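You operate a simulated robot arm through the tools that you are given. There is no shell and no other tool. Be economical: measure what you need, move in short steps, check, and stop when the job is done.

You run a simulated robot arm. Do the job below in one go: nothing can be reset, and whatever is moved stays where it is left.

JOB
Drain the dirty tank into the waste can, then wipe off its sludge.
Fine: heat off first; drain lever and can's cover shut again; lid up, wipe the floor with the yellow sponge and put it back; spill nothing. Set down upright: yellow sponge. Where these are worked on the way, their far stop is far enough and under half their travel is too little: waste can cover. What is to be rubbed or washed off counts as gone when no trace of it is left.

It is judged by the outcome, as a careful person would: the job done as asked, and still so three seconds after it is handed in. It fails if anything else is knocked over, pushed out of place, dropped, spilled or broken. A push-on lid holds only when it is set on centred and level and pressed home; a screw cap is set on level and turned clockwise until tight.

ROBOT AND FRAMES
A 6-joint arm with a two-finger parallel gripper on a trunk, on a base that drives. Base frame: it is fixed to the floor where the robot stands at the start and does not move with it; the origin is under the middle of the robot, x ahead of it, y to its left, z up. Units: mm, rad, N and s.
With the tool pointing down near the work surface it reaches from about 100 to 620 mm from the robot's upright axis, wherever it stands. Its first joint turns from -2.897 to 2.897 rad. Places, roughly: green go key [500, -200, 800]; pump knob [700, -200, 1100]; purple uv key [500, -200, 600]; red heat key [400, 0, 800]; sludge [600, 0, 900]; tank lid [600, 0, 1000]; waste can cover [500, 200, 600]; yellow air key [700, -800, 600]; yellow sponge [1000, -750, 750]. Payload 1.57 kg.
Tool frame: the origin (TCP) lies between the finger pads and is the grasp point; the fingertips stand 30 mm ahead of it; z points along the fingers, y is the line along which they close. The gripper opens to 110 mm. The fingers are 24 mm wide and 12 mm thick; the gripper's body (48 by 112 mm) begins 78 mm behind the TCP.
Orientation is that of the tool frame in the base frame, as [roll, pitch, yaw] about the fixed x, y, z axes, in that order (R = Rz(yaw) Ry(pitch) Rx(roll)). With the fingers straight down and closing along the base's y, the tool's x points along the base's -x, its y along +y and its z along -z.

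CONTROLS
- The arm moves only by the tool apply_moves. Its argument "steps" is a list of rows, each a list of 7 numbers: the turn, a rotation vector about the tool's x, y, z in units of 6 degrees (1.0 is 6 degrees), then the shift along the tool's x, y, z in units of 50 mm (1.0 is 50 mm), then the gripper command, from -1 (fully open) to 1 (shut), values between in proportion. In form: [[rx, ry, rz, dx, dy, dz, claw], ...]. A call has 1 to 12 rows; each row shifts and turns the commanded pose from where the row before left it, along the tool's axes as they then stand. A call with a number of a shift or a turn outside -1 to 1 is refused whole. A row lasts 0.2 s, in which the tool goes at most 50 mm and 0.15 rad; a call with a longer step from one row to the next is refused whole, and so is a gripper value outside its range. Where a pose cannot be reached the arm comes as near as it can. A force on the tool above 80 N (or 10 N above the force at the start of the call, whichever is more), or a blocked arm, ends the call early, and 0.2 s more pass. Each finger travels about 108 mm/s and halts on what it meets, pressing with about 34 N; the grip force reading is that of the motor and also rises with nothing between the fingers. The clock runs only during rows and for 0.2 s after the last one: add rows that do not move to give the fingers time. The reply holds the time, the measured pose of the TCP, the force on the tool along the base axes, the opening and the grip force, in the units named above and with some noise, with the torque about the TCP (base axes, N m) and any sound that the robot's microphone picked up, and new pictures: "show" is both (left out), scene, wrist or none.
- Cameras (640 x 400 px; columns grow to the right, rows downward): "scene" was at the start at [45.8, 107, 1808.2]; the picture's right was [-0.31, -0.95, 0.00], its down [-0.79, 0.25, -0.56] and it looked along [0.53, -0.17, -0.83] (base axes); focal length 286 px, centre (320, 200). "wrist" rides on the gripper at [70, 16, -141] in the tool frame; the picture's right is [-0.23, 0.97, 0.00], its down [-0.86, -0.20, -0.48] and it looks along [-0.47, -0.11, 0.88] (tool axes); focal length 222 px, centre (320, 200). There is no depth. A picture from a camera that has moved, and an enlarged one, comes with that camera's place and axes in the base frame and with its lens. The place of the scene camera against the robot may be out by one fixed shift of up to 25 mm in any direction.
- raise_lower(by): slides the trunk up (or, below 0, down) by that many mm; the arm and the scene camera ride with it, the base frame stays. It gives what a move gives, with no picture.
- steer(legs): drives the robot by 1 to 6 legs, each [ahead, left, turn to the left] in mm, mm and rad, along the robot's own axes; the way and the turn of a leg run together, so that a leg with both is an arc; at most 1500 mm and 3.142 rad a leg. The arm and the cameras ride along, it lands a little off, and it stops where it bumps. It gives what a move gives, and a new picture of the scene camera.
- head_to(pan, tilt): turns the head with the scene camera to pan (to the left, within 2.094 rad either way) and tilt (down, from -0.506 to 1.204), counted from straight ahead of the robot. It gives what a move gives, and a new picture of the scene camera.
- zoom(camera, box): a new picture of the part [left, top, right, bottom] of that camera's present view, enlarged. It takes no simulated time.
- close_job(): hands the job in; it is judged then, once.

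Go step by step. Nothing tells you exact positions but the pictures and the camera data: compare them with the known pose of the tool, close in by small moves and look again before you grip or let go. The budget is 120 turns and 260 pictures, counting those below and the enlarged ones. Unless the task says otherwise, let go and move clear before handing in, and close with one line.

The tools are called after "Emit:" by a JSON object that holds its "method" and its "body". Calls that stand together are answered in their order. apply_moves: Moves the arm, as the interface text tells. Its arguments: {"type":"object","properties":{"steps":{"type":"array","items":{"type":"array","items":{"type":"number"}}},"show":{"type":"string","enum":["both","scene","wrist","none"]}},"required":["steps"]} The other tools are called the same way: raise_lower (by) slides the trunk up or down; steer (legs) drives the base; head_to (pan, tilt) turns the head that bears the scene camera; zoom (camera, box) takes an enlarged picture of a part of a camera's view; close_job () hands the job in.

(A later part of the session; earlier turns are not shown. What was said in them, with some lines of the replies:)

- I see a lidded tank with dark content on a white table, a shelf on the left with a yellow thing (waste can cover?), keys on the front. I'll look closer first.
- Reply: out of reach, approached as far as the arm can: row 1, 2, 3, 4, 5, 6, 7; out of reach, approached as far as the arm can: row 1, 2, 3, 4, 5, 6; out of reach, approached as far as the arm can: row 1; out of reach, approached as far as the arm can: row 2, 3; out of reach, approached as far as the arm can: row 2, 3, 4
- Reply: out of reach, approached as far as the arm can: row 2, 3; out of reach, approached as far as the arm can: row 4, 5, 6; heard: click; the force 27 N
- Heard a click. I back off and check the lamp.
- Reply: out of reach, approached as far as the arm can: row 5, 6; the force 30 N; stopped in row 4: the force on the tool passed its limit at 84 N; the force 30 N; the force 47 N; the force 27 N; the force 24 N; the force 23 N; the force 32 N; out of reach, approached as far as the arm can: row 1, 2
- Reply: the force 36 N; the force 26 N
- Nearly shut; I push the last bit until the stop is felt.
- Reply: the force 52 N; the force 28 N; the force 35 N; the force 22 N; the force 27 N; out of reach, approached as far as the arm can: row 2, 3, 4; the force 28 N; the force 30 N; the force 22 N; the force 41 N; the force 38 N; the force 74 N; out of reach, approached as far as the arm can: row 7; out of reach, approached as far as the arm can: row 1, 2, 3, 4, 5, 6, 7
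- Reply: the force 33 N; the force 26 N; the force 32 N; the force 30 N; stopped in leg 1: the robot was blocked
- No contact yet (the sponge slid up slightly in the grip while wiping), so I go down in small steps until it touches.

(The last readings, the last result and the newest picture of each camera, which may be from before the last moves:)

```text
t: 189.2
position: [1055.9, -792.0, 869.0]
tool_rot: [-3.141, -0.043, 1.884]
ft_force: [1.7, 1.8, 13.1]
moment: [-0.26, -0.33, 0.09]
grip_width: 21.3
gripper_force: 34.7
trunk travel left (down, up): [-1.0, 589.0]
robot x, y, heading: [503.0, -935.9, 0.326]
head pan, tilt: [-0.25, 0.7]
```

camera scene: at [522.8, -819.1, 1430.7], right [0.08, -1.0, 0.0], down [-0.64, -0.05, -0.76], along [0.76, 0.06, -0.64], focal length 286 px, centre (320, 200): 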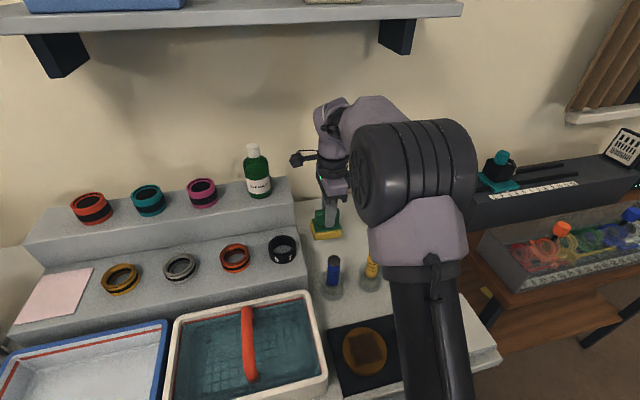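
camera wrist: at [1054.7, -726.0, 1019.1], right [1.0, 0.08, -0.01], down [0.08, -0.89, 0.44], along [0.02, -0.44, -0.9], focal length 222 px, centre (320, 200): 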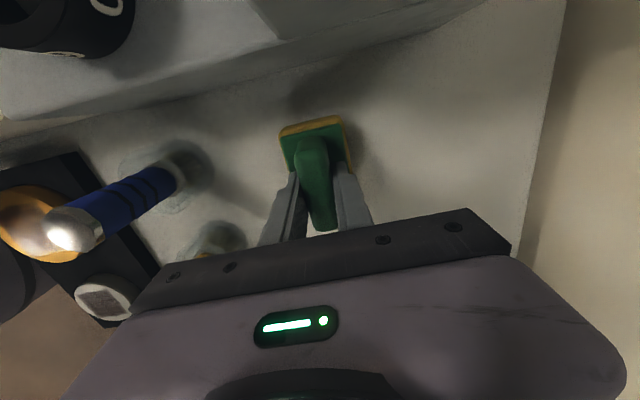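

Contact with the table at 13 N. I release slowly and lift off.

Emit:
{"method": "apply_moves", "body": {"steps": [[0, 0, 0, 0, 0, -0.02, 0.55], [0, 0, 0, 0, 0, 0, 0.4], [0, 0, 0, 0, 0, 0, 0.2], [0, 0, 0, 0, 0, 0, 0.2], [0, 0, 0, 0, 0, -0.3, 0.2], [0, 0, 0, 0, 0, -0.8, 0.2], [0, 0, 0, 0, 0, -0.8, 0.2], [0, 0, 0, 0, 0, -0.8, 0.2], [0, 0, 0, 0, 0, 0, 0.2]], "show": "both"}}

Emit:
{"method": "zoom", "body": {"camera": "wrist", "box": [260, 90, 400, 210]}}

```text
t: 191.2
position: [1057.6, -794.2, 1007.8]
tool_rot: [-3.136, -0.043, 1.884]
ft_force: [-0.6, -0.3, -0.3]
moment: [0.03, -0.02, -0.01]
grip_width: 44.0
gripper_force: 0.0
trunk travel left (down, up): [-1.0, 589.0]
robot x, y, heading: [506.0, -939.8, 0.325]
head pan, tilt: [-0.25, 0.7]
camera scene: at [522.5, -819.2, 1430.7], right [0.08, -1.0, 0.0], down [-0.64, -0.05, -0.77], along [0.76, 0.06, -0.64], focal length 286 px, centre (320, 200)
camera wrist: at [1055.5, -729.2, 1151.5], right [1.0, 0.08, -0.01], down [0.08, -0.89, 0.44], along [0.02, -0.44, -0.9], focal length 222 px, centre (320, 200)
```

scene: 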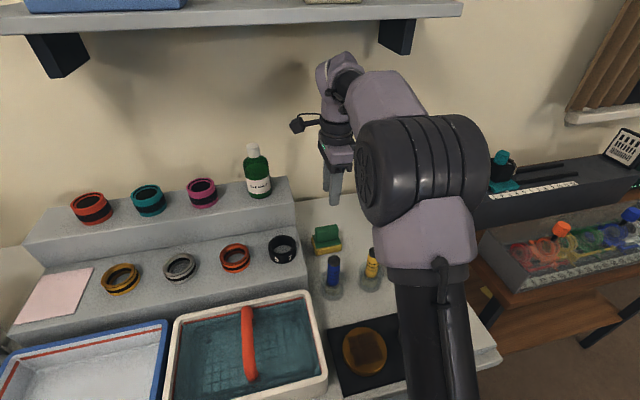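
wrist: 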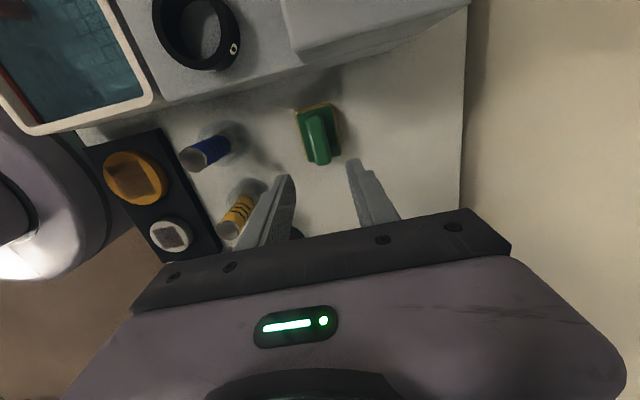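

```text
3.33 times, centred on (330, 150) of wrist
camera zoom: at [1055.5, -729.2, 1151.5], right [1.0, 0.08, -0.01], down [0.08, -0.89, 0.44], along [0.02, -0.44, -0.9], focal length 740 px, centre (287, 367)
```

zoom: 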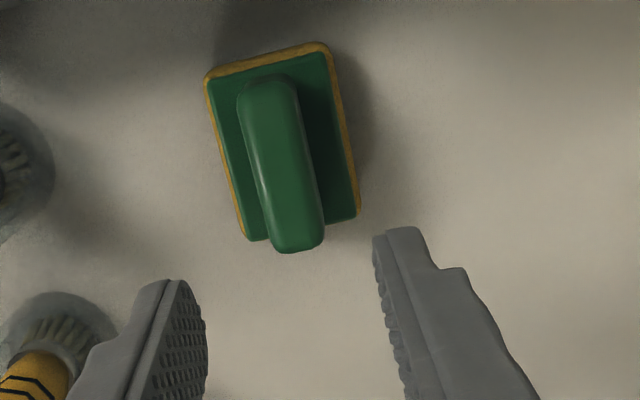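

Emit:
{"method": "steer", "body": {"legs": [[-330, 0, 0], [0, 700, 0]]}}

Emit:
{"method": "raise_lower", "body": {"by": 400}}

Emit:
{"method": "steer", "body": {"legs": [[150, 0, 0]]}}

Emit:
{"method": "head_to", "body": {"pan": 0.2, "tilt": 0.95}}

```text
t: 196.7
position: [519.9, -247.4, 1007.4]
tool_rot: [-3.138, -0.045, 1.903]
ft_force: [0.4, -0.2, 0.0]
moment: [-0.01, 0.03, 0.01]
grip_width: 43.9
gripper_force: 0.0
trunk travel left (down, up): [-1.0, 589.0]
robot x, y, heading: [-32.8, -405.0, 0.343]
head pan, tilt: [-0.25, 0.7]
camera scene: at [-15.8, -283.0, 1430.7], right [0.1, -1.0, 0.0], down [-0.64, -0.06, -0.76], along [0.76, 0.07, -0.64], focal length 286 px, centre (320, 200)
```

scene: 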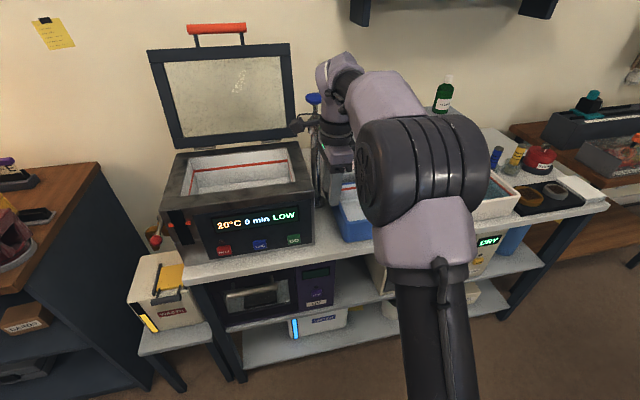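

```text
t: 200.5
position: [519.1, -247.7, 1406.9]
tool_rot: [-3.137, -0.046, 1.905]
ft_force: [-0.2, -1.2, 0.0]
moment: [0.0, 0.0, 0.0]
grip_width: 44.1
gripper_force: 0.1
trunk travel left (down, up): [-401.0, 189.0]
robot x, y, heading: [-30.0, -407.8, 0.348]
head pan, tilt: [-0.25, 0.7]
```

```text
t: 201.9
position: [660.8, -195.1, 1405.4]
tool_rot: [-3.136, -0.045, 1.906]
ft_force: [0.4, -0.2, -1.6]
moment: [-0.04, 0.04, 0.01]
grip_width: 44.1
gripper_force: 0.0
trunk travel left (down, up): [-401.0, 189.0]
robot x, y, heading: [107.0, -350.8, 0.348]
head pan, tilt: [-0.25, 0.7]
camera scene: at [125.1, -232.1, 1830.7], right [0.1, -1.0, 0.0], down [-0.64, -0.06, -0.76], along [0.76, 0.07, -0.64], focal length 286 px, centre (320, 200)
```

scene: 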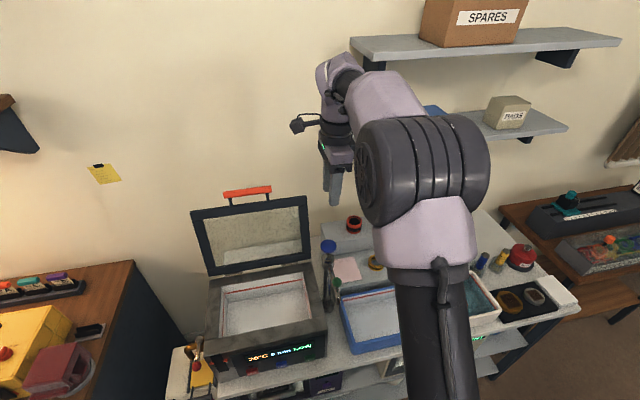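

```text
t: 202.8
position: [658.9, -196.1, 1407.8]
tool_rot: [-3.136, -0.046, 1.906]
ft_force: [0.6, -0.7, -0.5]
moment: [-0.03, -0.01, 0.02]
grip_width: 44.0
gripper_force: 0.0
trunk travel left (down, up): [-401.0, 189.0]
robot x, y, heading: [107.9, -352.2, 0.353]
head pan, tilt: [0.201, 0.949]
camera scene: at [101.4, -203.0, 1811.0], right [0.52, -0.85, 0.0], down [-0.69, -0.42, -0.58], along [0.5, 0.3, -0.81], focal length 286 px, centre (320, 200)
```

scene: 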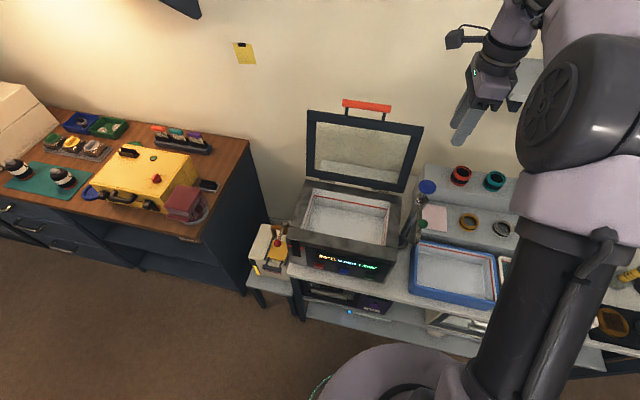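

Emit:
{"method": "zoom", "body": {"camera": "scene", "box": [240, 160, 430, 300]}}

Emit:
{"method": "zoom", "body": {"camera": "scene", "box": [285, 170, 415, 260]}}

```text
2.86 times, centred on (335, 230) of scene
camera zoom: at [101.4, -203.0, 1811.0], right [0.52, -0.85, 0.0], down [-0.69, -0.42, -0.58], along [0.5, 0.3, -0.81], focal length 817 px, centre (277, 114)
```

zoom: 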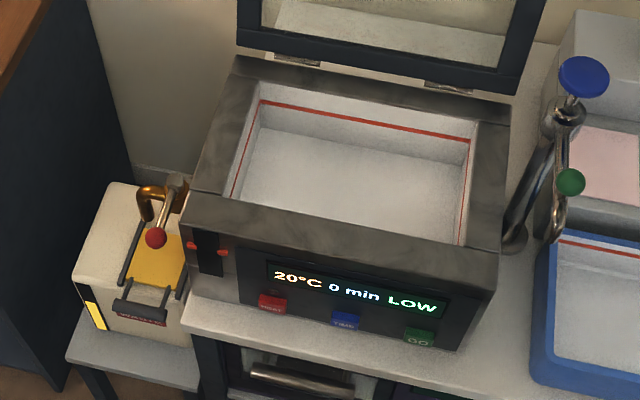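

```text
4.44 times, centred on (350, 215) of scene
camera zoom: at [101.4, -203.0, 1811.0], right [0.52, -0.85, 0.0], down [-0.69, -0.42, -0.58], along [0.5, 0.3, -0.81], focal length 1270 px, centre (187, 133)
```

zoom: 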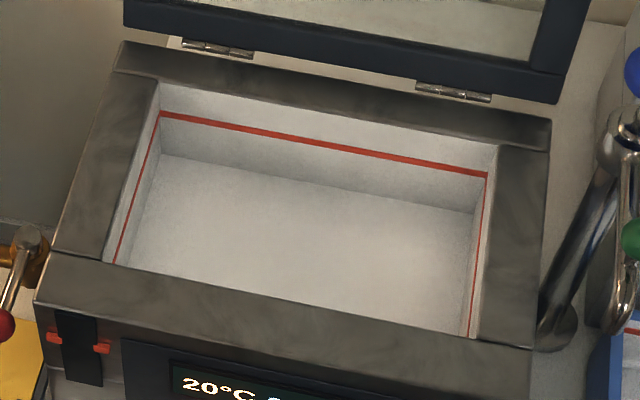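

The scene camera shows the tank drained, its floor clean and the lid standing open. The heat lamp is off, the drain lever and can cover are shut, and the sponge is upright back in its place. The arm is clear, so I hand in.

Emit:
{"method": "close_job", "body": {}}

```text
The job is handed in.
```

The tank is drained into the waste can and its floor is wiped clean. The heat went off first, the drain lever and can cover are shut again, and the yellow sponge is back upright in its place. The lid is left up, and I saw no spills.
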